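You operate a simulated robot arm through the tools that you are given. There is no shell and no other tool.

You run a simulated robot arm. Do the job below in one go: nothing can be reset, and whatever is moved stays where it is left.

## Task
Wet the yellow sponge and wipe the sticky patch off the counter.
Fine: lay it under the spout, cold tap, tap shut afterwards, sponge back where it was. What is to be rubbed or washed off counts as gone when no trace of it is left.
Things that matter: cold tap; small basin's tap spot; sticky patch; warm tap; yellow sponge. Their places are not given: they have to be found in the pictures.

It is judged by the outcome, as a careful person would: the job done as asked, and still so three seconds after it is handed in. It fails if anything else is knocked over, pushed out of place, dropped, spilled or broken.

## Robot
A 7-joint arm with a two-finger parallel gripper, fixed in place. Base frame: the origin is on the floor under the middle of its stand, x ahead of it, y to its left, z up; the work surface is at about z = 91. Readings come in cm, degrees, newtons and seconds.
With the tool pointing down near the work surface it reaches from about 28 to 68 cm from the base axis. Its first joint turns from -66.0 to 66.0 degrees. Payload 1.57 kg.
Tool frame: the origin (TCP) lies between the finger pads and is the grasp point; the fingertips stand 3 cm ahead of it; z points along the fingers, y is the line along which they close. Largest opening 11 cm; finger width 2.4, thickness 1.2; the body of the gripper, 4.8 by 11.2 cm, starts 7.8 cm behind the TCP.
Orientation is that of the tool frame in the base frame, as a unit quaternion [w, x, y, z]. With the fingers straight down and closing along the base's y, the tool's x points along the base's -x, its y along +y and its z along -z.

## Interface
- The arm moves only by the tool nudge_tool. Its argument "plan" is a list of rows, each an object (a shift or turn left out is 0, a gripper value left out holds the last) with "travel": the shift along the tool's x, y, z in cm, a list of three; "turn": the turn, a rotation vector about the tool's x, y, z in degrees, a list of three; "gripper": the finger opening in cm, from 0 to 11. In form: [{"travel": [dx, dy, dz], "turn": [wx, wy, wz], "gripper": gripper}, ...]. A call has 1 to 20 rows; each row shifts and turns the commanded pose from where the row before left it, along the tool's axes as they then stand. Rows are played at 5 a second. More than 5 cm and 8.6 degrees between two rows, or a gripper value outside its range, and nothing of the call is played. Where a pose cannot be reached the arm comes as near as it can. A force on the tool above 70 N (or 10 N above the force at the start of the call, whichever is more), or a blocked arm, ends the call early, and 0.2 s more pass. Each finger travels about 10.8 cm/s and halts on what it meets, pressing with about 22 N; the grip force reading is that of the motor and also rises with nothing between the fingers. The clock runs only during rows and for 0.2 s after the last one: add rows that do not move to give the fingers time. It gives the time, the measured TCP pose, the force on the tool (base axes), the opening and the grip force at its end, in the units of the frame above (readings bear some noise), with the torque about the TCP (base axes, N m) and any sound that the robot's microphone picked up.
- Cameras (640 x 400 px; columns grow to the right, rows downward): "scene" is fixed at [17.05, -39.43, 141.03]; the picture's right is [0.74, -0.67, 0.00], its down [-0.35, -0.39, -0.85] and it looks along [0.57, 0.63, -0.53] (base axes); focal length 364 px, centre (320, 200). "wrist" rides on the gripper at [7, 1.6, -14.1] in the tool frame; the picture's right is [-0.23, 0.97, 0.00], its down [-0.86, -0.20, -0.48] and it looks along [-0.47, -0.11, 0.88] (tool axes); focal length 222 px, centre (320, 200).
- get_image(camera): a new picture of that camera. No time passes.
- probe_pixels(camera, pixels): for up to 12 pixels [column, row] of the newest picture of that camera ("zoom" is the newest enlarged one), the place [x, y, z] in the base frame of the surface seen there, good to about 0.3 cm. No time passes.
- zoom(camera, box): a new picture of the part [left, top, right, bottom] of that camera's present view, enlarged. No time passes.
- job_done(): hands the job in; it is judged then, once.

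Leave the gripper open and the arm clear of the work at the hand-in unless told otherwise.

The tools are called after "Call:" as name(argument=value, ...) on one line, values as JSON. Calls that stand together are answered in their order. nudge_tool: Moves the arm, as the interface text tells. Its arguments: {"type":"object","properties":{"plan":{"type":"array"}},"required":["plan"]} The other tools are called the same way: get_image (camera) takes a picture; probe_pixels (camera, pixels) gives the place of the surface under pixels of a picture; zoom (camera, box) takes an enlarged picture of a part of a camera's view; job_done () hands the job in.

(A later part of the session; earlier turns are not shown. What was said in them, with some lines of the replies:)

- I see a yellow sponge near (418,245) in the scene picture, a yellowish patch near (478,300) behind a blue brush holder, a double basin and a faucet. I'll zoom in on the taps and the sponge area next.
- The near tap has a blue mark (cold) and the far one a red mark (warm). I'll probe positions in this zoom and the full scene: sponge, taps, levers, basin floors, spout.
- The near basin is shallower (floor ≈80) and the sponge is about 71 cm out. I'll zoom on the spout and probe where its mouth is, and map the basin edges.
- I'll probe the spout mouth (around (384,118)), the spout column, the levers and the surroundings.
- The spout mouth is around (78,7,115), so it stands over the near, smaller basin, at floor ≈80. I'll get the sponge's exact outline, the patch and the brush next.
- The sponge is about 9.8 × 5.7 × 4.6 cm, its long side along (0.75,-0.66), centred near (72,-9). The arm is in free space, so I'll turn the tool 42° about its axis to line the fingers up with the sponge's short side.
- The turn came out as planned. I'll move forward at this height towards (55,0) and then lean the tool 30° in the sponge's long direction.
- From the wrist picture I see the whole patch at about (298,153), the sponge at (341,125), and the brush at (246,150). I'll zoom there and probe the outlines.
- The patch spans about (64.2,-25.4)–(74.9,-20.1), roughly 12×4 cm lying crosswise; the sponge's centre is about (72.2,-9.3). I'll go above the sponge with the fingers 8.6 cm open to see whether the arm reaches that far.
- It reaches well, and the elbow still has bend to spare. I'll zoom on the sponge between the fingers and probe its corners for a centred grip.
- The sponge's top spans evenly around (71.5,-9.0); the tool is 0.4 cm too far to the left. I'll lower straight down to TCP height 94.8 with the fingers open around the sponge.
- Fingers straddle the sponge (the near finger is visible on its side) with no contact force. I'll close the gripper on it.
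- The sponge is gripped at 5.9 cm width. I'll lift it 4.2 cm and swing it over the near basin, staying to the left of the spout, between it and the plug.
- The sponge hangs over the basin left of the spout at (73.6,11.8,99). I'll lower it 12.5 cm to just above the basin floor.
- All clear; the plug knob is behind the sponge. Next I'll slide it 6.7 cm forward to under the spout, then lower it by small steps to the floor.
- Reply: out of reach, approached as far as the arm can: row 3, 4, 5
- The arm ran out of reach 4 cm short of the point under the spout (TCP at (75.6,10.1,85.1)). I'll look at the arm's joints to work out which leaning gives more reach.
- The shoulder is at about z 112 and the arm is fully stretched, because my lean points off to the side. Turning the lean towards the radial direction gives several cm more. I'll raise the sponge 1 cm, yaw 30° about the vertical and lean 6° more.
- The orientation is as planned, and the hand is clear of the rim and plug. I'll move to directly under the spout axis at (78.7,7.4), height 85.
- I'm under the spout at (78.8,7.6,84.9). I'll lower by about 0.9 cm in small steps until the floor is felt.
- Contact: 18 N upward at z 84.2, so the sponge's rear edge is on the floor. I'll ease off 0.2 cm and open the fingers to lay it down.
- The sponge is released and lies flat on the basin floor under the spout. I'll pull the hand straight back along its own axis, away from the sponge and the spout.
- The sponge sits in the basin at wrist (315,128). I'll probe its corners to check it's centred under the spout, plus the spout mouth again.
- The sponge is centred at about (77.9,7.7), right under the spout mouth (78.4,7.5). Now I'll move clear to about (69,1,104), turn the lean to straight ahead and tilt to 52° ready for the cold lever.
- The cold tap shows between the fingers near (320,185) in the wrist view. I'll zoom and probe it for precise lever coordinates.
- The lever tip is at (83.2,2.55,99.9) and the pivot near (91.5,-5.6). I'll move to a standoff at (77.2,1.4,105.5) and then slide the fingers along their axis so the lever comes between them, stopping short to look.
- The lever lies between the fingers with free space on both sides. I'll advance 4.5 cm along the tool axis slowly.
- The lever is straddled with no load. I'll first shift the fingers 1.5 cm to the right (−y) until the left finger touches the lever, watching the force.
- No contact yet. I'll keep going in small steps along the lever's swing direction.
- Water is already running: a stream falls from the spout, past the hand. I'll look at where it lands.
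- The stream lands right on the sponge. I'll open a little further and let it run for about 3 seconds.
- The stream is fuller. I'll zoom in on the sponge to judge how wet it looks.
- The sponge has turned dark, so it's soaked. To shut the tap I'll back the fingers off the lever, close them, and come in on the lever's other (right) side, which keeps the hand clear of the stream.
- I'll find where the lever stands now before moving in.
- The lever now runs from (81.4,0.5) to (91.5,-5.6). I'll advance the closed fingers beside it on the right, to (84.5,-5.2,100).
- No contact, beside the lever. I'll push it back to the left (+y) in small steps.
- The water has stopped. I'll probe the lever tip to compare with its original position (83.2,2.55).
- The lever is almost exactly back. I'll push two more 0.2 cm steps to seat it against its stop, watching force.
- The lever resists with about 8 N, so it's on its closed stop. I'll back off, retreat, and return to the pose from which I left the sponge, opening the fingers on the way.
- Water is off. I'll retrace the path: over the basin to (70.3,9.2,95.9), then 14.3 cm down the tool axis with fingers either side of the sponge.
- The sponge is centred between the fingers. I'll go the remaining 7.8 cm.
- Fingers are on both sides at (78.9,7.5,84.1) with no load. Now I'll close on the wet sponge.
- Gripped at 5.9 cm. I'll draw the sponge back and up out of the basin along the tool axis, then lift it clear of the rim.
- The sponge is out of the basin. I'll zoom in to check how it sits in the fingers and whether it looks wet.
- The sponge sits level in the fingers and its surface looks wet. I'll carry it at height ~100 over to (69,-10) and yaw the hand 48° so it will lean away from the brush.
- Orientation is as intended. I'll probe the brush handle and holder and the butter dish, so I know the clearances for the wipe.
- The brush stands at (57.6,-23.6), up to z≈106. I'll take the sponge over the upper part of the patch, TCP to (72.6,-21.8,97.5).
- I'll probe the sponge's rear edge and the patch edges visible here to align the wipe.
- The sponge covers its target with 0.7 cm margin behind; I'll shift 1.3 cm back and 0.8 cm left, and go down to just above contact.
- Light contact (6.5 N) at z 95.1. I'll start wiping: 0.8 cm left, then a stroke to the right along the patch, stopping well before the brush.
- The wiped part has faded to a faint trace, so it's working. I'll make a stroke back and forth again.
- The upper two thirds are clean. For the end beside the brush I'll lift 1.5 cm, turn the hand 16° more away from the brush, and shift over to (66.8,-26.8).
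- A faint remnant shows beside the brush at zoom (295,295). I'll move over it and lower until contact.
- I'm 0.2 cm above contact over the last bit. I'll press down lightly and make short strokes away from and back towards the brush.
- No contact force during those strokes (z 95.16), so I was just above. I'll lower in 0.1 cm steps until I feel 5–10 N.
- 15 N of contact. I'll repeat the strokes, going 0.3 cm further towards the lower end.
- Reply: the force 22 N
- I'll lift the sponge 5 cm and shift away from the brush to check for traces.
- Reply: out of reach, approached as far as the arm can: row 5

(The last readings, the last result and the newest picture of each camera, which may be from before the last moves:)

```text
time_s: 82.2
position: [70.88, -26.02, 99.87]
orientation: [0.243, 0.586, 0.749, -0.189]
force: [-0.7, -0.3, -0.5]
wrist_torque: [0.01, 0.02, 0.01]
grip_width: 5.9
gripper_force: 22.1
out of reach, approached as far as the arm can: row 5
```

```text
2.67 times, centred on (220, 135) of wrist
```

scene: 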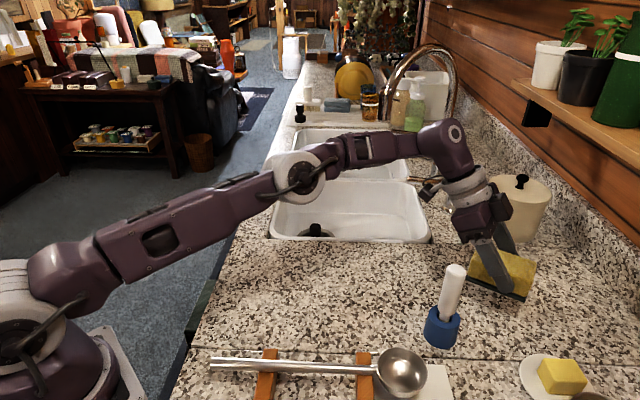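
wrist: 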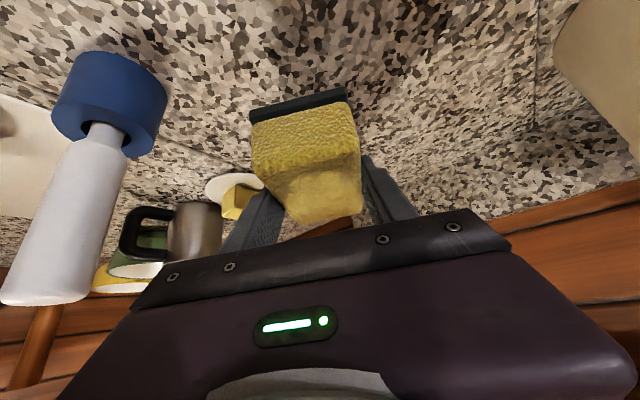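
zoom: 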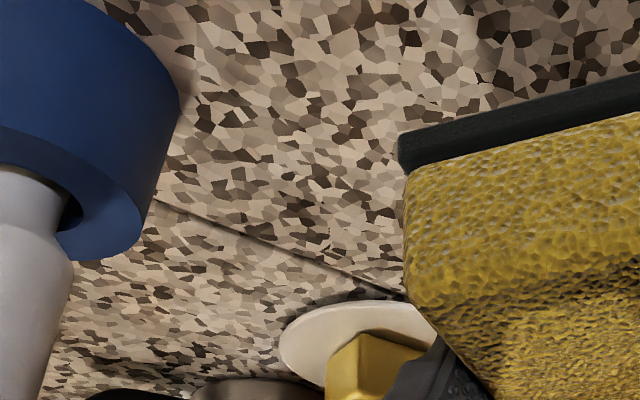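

The patch area now looks like bare counter. Next I'll carry the sponge back: move left, turn the hand back to the sponge's original heading, and stop above its place.

Call:
nudge_tool(plan=[{"travel": [1.47, 0.48, -1.27]}, {"travel": [1.47, 0.48, -1.27]}, {"travel": [1.47, 0.48, -1.27]}, {"turn": [-4.0, 0, -5.5]}, {"turn": [-4.0, 0, -5.5]}, {"turn": [-4.0, 0, -5.5]}, {"turn": [-4.0, 0, -5.5]}, {"turn": [-4.0, 0, -5.5]}, {"travel": [1.12, 1.71, -0.57]}, {"travel": [1.12, 1.71, -0.57]}, {"travel": [1.12, 1.71, -0.57]}, {"travel": [1.12, 1.71, -0.57]}, {"travel": [1.12, 1.71, -0.57]}, {}])

Call:
get_image(camera="wrist")

Call:
get_image(camera="scene")

Call:
zoom(camera="scene", box=[420, 240, 540, 340])

Call:
zoom(camera="wrist", box=[80, 60, 300, 220])

```text
time_s: 85.2
position: [72.15, -9.39, 99.56]
orientation: [0.289, 0.341, 0.888, -0.109]
force: [-0.1, -0.1, -0.2]
wrist_torque: [0.01, -0.02, 0.01]
grip_width: 5.91
gripper_force: 22.5
```

```text
taken
```

wrist: 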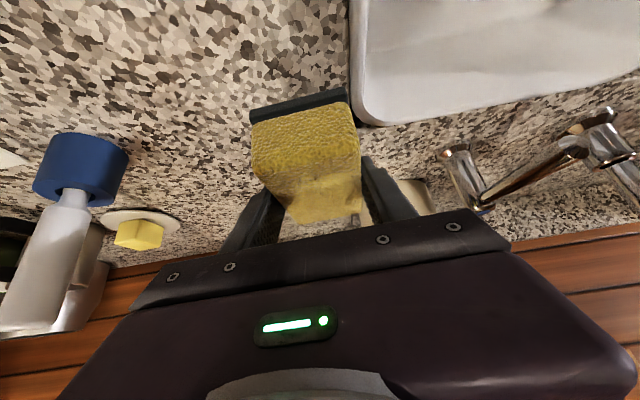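

```text
taken
```

scene: 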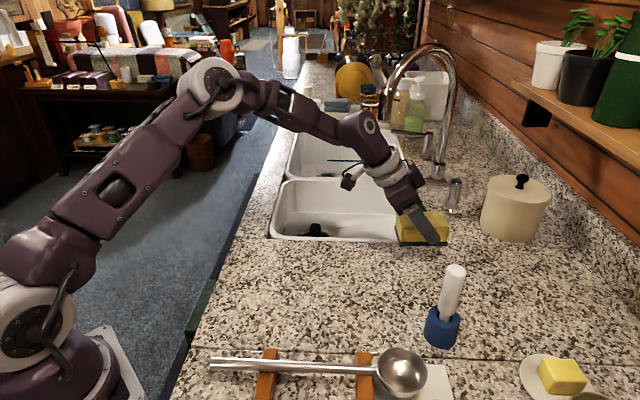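

```text
4.00 times, centred on (480, 290) of scene
```

zoom: 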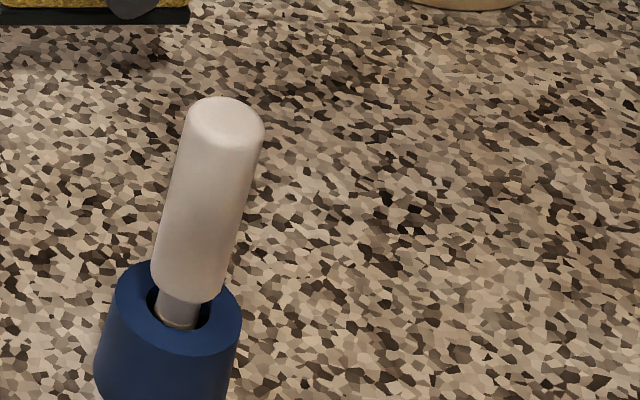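

```text
2.50 times, centred on (190, 140) of wrist
```

zoom: 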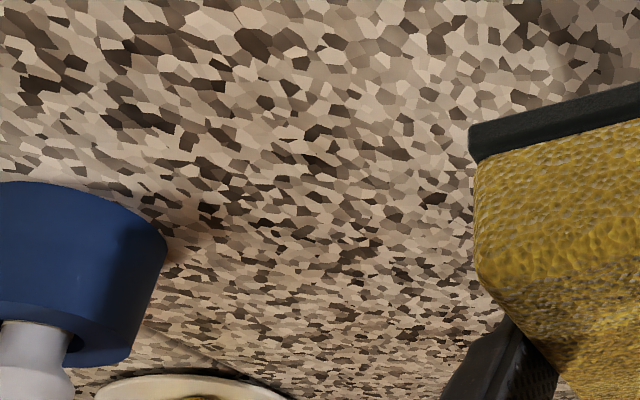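

No trace is visible in either picture. I'll probe the sponge's rear edge to line it up with its original outline (rear corners were (66.3,-8.3) and (70.1,-4.1)).

Call:
zoom(camera="wrist", box=[230, 70, 390, 240])

Call:
probe_pixels(camera="wrist", pixels=[[252, 118], [345, 96], [250, 110], [346, 90], [254, 130], [348, 106], [300, 108], [256, 165], [358, 150]])

```text
2.35 times, centred on (310, 155) of wrist
```

zoom: 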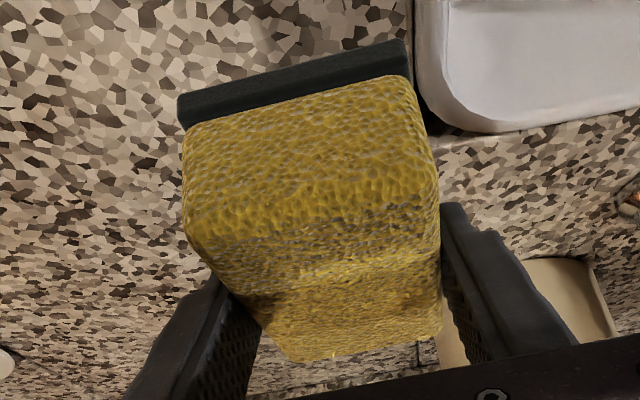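

```text
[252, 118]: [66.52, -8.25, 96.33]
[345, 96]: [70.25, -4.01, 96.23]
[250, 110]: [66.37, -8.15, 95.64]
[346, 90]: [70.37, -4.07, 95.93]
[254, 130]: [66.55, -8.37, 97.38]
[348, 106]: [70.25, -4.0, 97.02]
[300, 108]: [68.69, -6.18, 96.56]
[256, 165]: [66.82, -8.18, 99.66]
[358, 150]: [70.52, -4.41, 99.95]
```

The rear corners match the original spot within 0.2 cm. I'll lower straight down to just above contact.

Call:
nudge_tool(plan=[{"travel": [0.47, 0, 0.647]}, {"travel": [0.47, 0, 0.647]}, {"travel": [0.47, 0, 0.647]}, {"travel": [0.47, 0, 0.647]}, {"travel": [0.47, 0, 0.647]}, {}])

Call:
nudge_tool(plan=[{"travel": [0.09, 0, 0.12]}, {"travel": [0.09, 0, 0.12]}, {}])

```text
time_s: 86.6
position: [72.02, -9.59, 95.46]
orientation: [0.289, 0.341, 0.888, -0.11]
force: [-0.1, -0.4, -0.3]
wrist_torque: [0.0, 0.0, 0.02]
grip_width: 5.91
gripper_force: 21.9
```

```text
time_s: 87.4
position: [72.08, -9.58, 95.29]
orientation: [0.289, 0.34, 0.888, -0.109]
force: [-0.3, 0.6, 0.1]
wrist_torque: [0.03, -0.01, 0.01]
grip_width: 5.9
gripper_force: 22.2
```

Still no contact at 95.3. One more small step, then I'll open the fingers.

Call:
nudge_tool(plan=[{"travel": [0.07, 0, 0.1]}, {}])

Call:
zoom(camera="scene", box=[370, 190, 490, 280])

```text
time_s: 88.0
position: [71.95, -9.5, 95.12]
orientation: [0.288, 0.342, 0.888, -0.111]
force: [-0.3, 0.7, 2.3]
wrist_torque: [-0.06, -0.02, 0.05]
grip_width: 5.91
gripper_force: 21.8
```

```text
4.44 times, centred on (430, 235) of scene
```

zoom: 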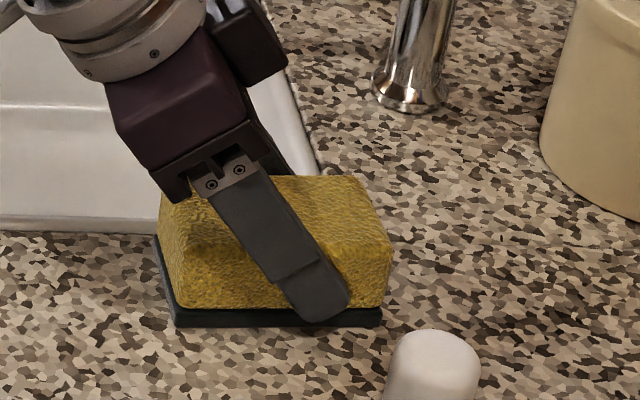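

The sponge touches the counter (2 N). I'll open the fingers slowly and, once they're open, pull straight back along the tool axis.

Call:
nudge_tool(plan=[{"gripper": 6.3}, {"gripper": 7}, {"gripper": 8}, {"gripper": 8.6}, {}, {}])

Call:
get_image(camera="wrist")

```text
time_s: 89.4
position: [72.07, -9.55, 95.18]
orientation: [0.289, 0.341, 0.888, -0.11]
force: [0.2, -0.5, -0.3]
wrist_torque: [0.0, 0.0, 0.01]
grip_width: 8.62
gripper_force: 0.1
```

```text
taken
```

wrist: 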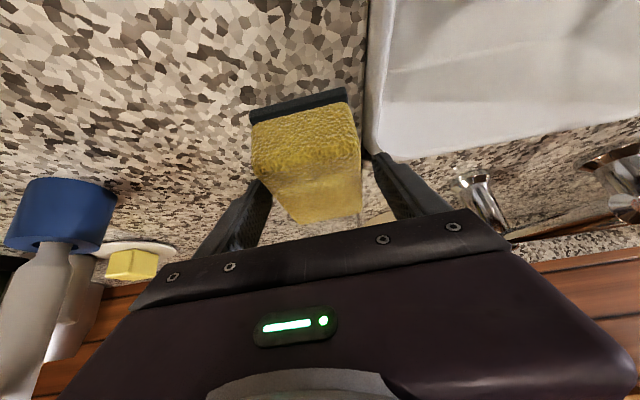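

The sponge is free and flat. I'll withdraw the hand along its axis, well away from the counter.

Call:
nudge_tool(plan=[{"travel": [0, 0, -0.7]}, {"travel": [0, 0, -1.2]}, {"travel": [0, 0, -2]}, {"travel": [0, 0, -2]}, {"travel": [0, 0, -2]}, {"travel": [0, 0, -2]}, {"travel": [0, 0, -2]}, {"travel": [0, 0, -2]}, {"travel": [0, 0, -2]}, {"travel": [0, 0, -2], "gripper": 11}, {"travel": [2, -0.5, 0]}, {"travel": [2, -0.5, 0]}, {}])

Call:
get_image(camera="wrist")

Call:
get_image(camera="scene")

Call:
zoom(camera="scene", box=[380, 220, 540, 340])

Call:
zoom(camera="scene", box=[260, 40, 500, 250])

```text
time_s: 92.2
position: [61.22, -0.94, 107.09]
orientation: [0.29, 0.342, 0.887, -0.11]
force: [-0.4, 0.1, -0.1]
wrist_torque: [0.01, 0.01, 0.03]
grip_width: 10.99
gripper_force: 0.1
```

```text
taken
```

wrist: 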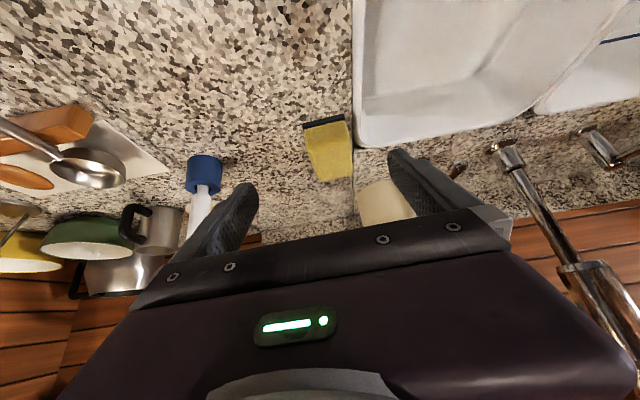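

```text
taken
```

scene: 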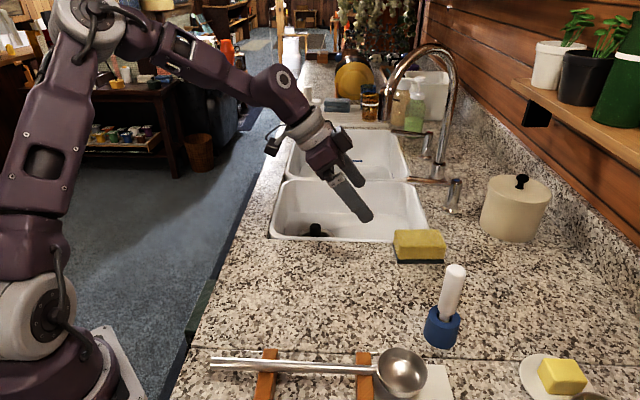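

```text
3.33 times, centred on (460, 280) of scene
```

zoom: 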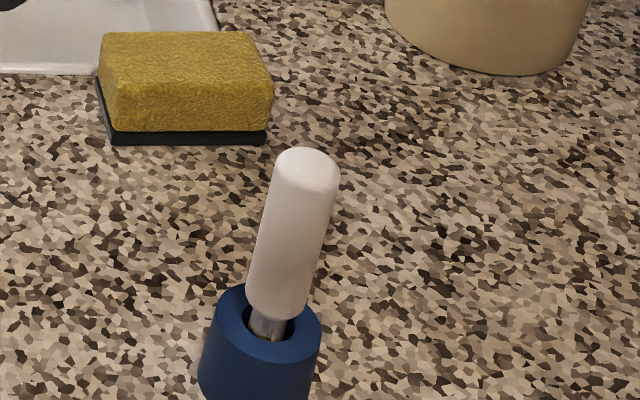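

```text
1.90 times, centred on (380, 145) of scene
```

zoom: 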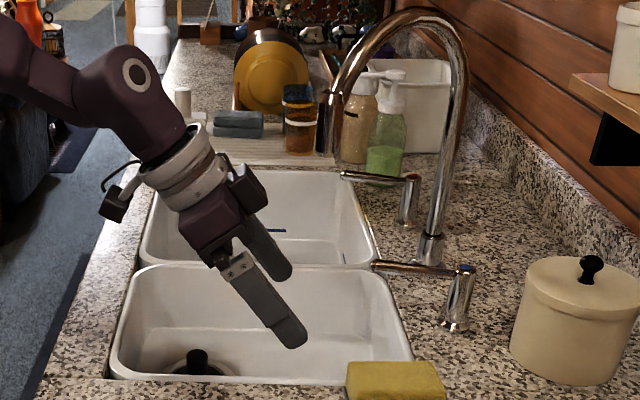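

The sponge is back, water off, brush untouched. I'll check the patch area closely from above and compare the sponge and lever positions with the start.

Call:
zoom(camera="wrist", box=[190, 110, 370, 220])

Call:
probe_pixels(camera="scene", pixels=[[408, 179], [412, 180], [394, 233], [436, 230], [444, 256], [396, 259], [418, 240], [396, 262], [442, 262]])

Call:
zoom(camera="scene", box=[380, 220, 460, 270])

```text
3.56 times, centred on (280, 165) of wrist
```

zoom: 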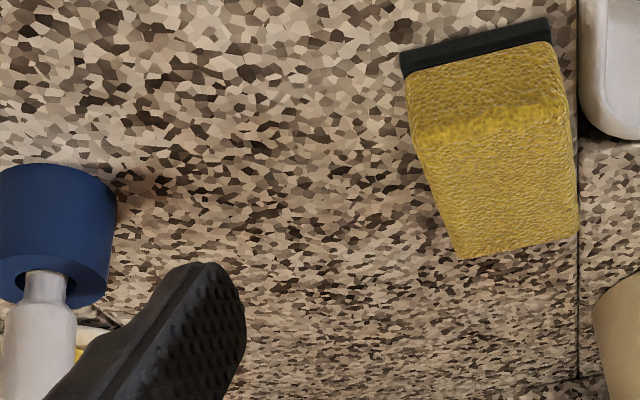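

```text
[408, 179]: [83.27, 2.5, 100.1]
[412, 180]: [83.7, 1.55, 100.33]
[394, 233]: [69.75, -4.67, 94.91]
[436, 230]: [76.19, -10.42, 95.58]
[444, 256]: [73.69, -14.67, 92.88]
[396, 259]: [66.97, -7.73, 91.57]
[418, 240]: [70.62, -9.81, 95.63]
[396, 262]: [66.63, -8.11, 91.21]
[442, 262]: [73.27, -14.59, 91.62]
```

```text
8.00 times, centred on (420, 245) of scene
```

zoom: 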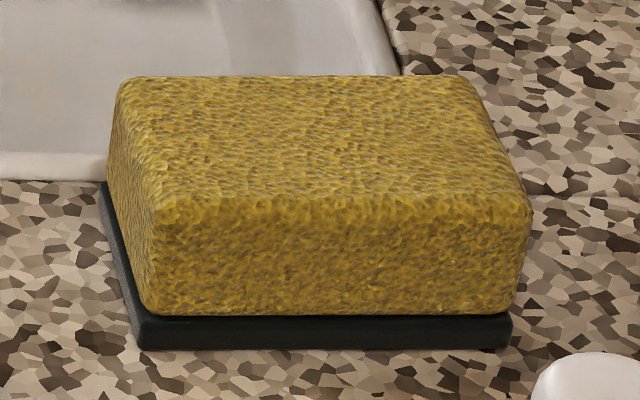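

The lever is at its original place and the sponge is within about 0.3 cm of its old spot. A finger hides part of the wiped area, so I'll withdraw the arm to a clear pose and look once more.

Call:
nudge_tool(plan=[{"travel": [0.51, -1.13, -2.14]}, {"travel": [0.51, -1.13, -2.14]}, {"travel": [0.51, -1.13, -2.14]}, {"travel": [0.51, -1.13, -2.14]}, {"travel": [0.51, -1.13, -2.14]}, {"travel": [0.51, -1.13, -2.14]}, {"travel": [0.51, -1.13, -2.14]}, {}])

Call:
get_image(camera="wrist")

Call:
get_image(camera="scene")

```text
time_s: 94.0
position: [47.2, 0.81, 117.25]
orientation: [0.289, 0.341, 0.888, -0.11]
force: [-0.3, -0.3, 0.0]
wrist_torque: [0.04, -0.01, 0.02]
grip_width: 10.99
gripper_force: 0.0
```

```text
taken
```

wrist: 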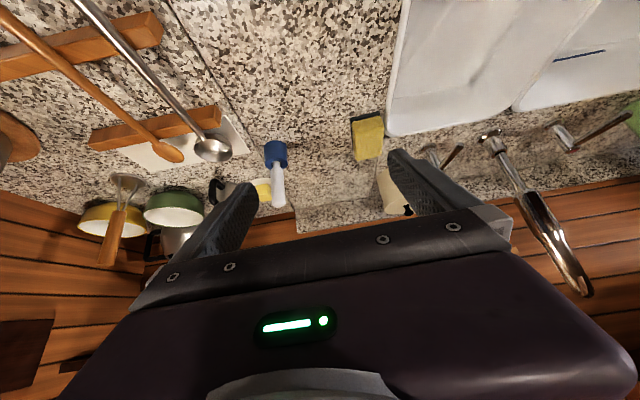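

```text
taken
```

scene: 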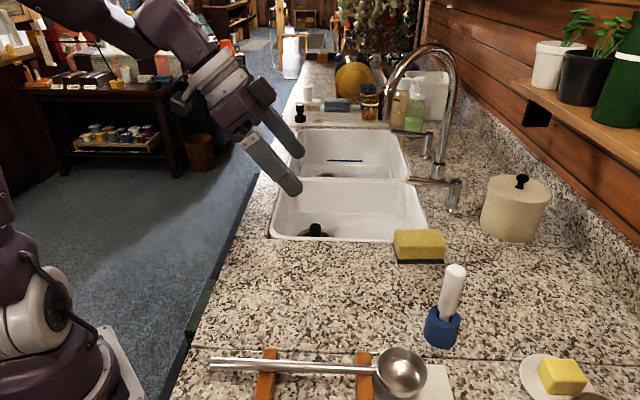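

The whole area between brush and sponge is now in view. One last enlarged look at it and at the tap before handing in.

Call:
zoom(camera="wrist", box=[255, 90, 405, 210])

Call:
zoom(camera="scene", box=[430, 250, 530, 340])

Call:
zoom(camera="scene", box=[280, 90, 480, 250])

```text
3.33 times, centred on (330, 150) of wrist
```

zoom: 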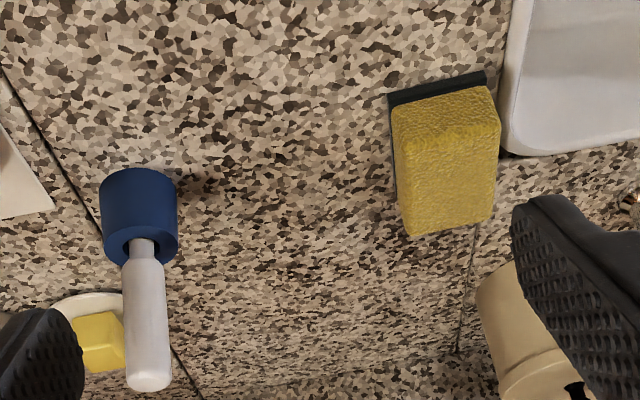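

```text
4.44 times, centred on (480, 295) of scene
```

zoom: 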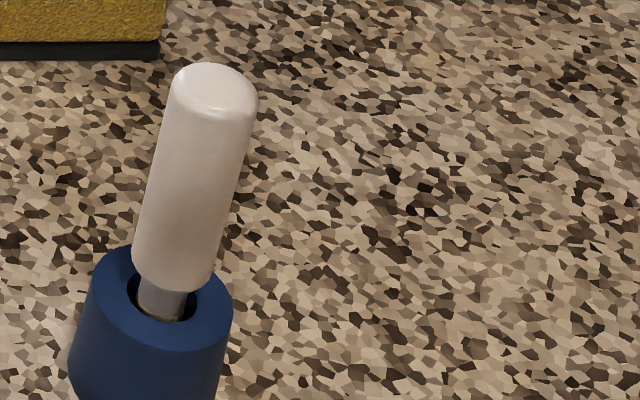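

```text
2.50 times, centred on (380, 170) of scene
```

zoom: 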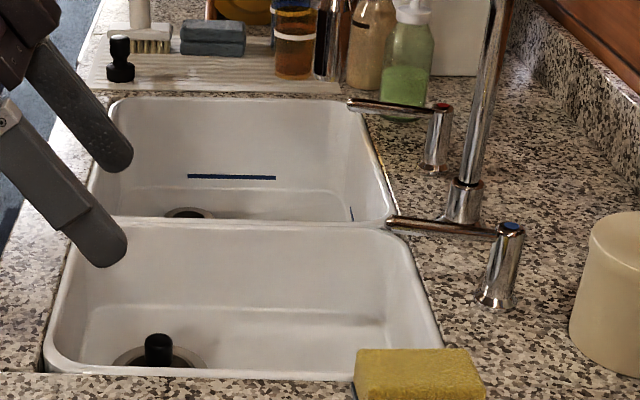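

The pictures show no trace of the patch, and no water is running with both levers in their starting positions. The sponge is back in place, the brush and the other things stand where they were, the gripper is open and the arm is clear. I'm handing in the job.

Call:
job_done()

```text
The job is handed in.
```

I wet the yellow sponge, wiped the sticky patch off the counter and handed the job in. No trace of the patch showed in the last pictures.

- **Wetting:** The sponge lay in the small basin under the spout. The cold tap ran on it for about nine seconds.
- **Tap:** I pushed the cold lever back until it met its stop. The water is off and the lever is where it started. I did not touch the warm tap.
- **Wiping:** It took several strokes. My first strokes at the end beside the brush were slightly above the counter, so I lowered the sponge and did that end again.
- **Sponge:** It is back within about 0.3 cm of where it was, flat and facing the same way.

The brush and everything else in view look unmoved. The gripper is open and the arm is clear of the counter.
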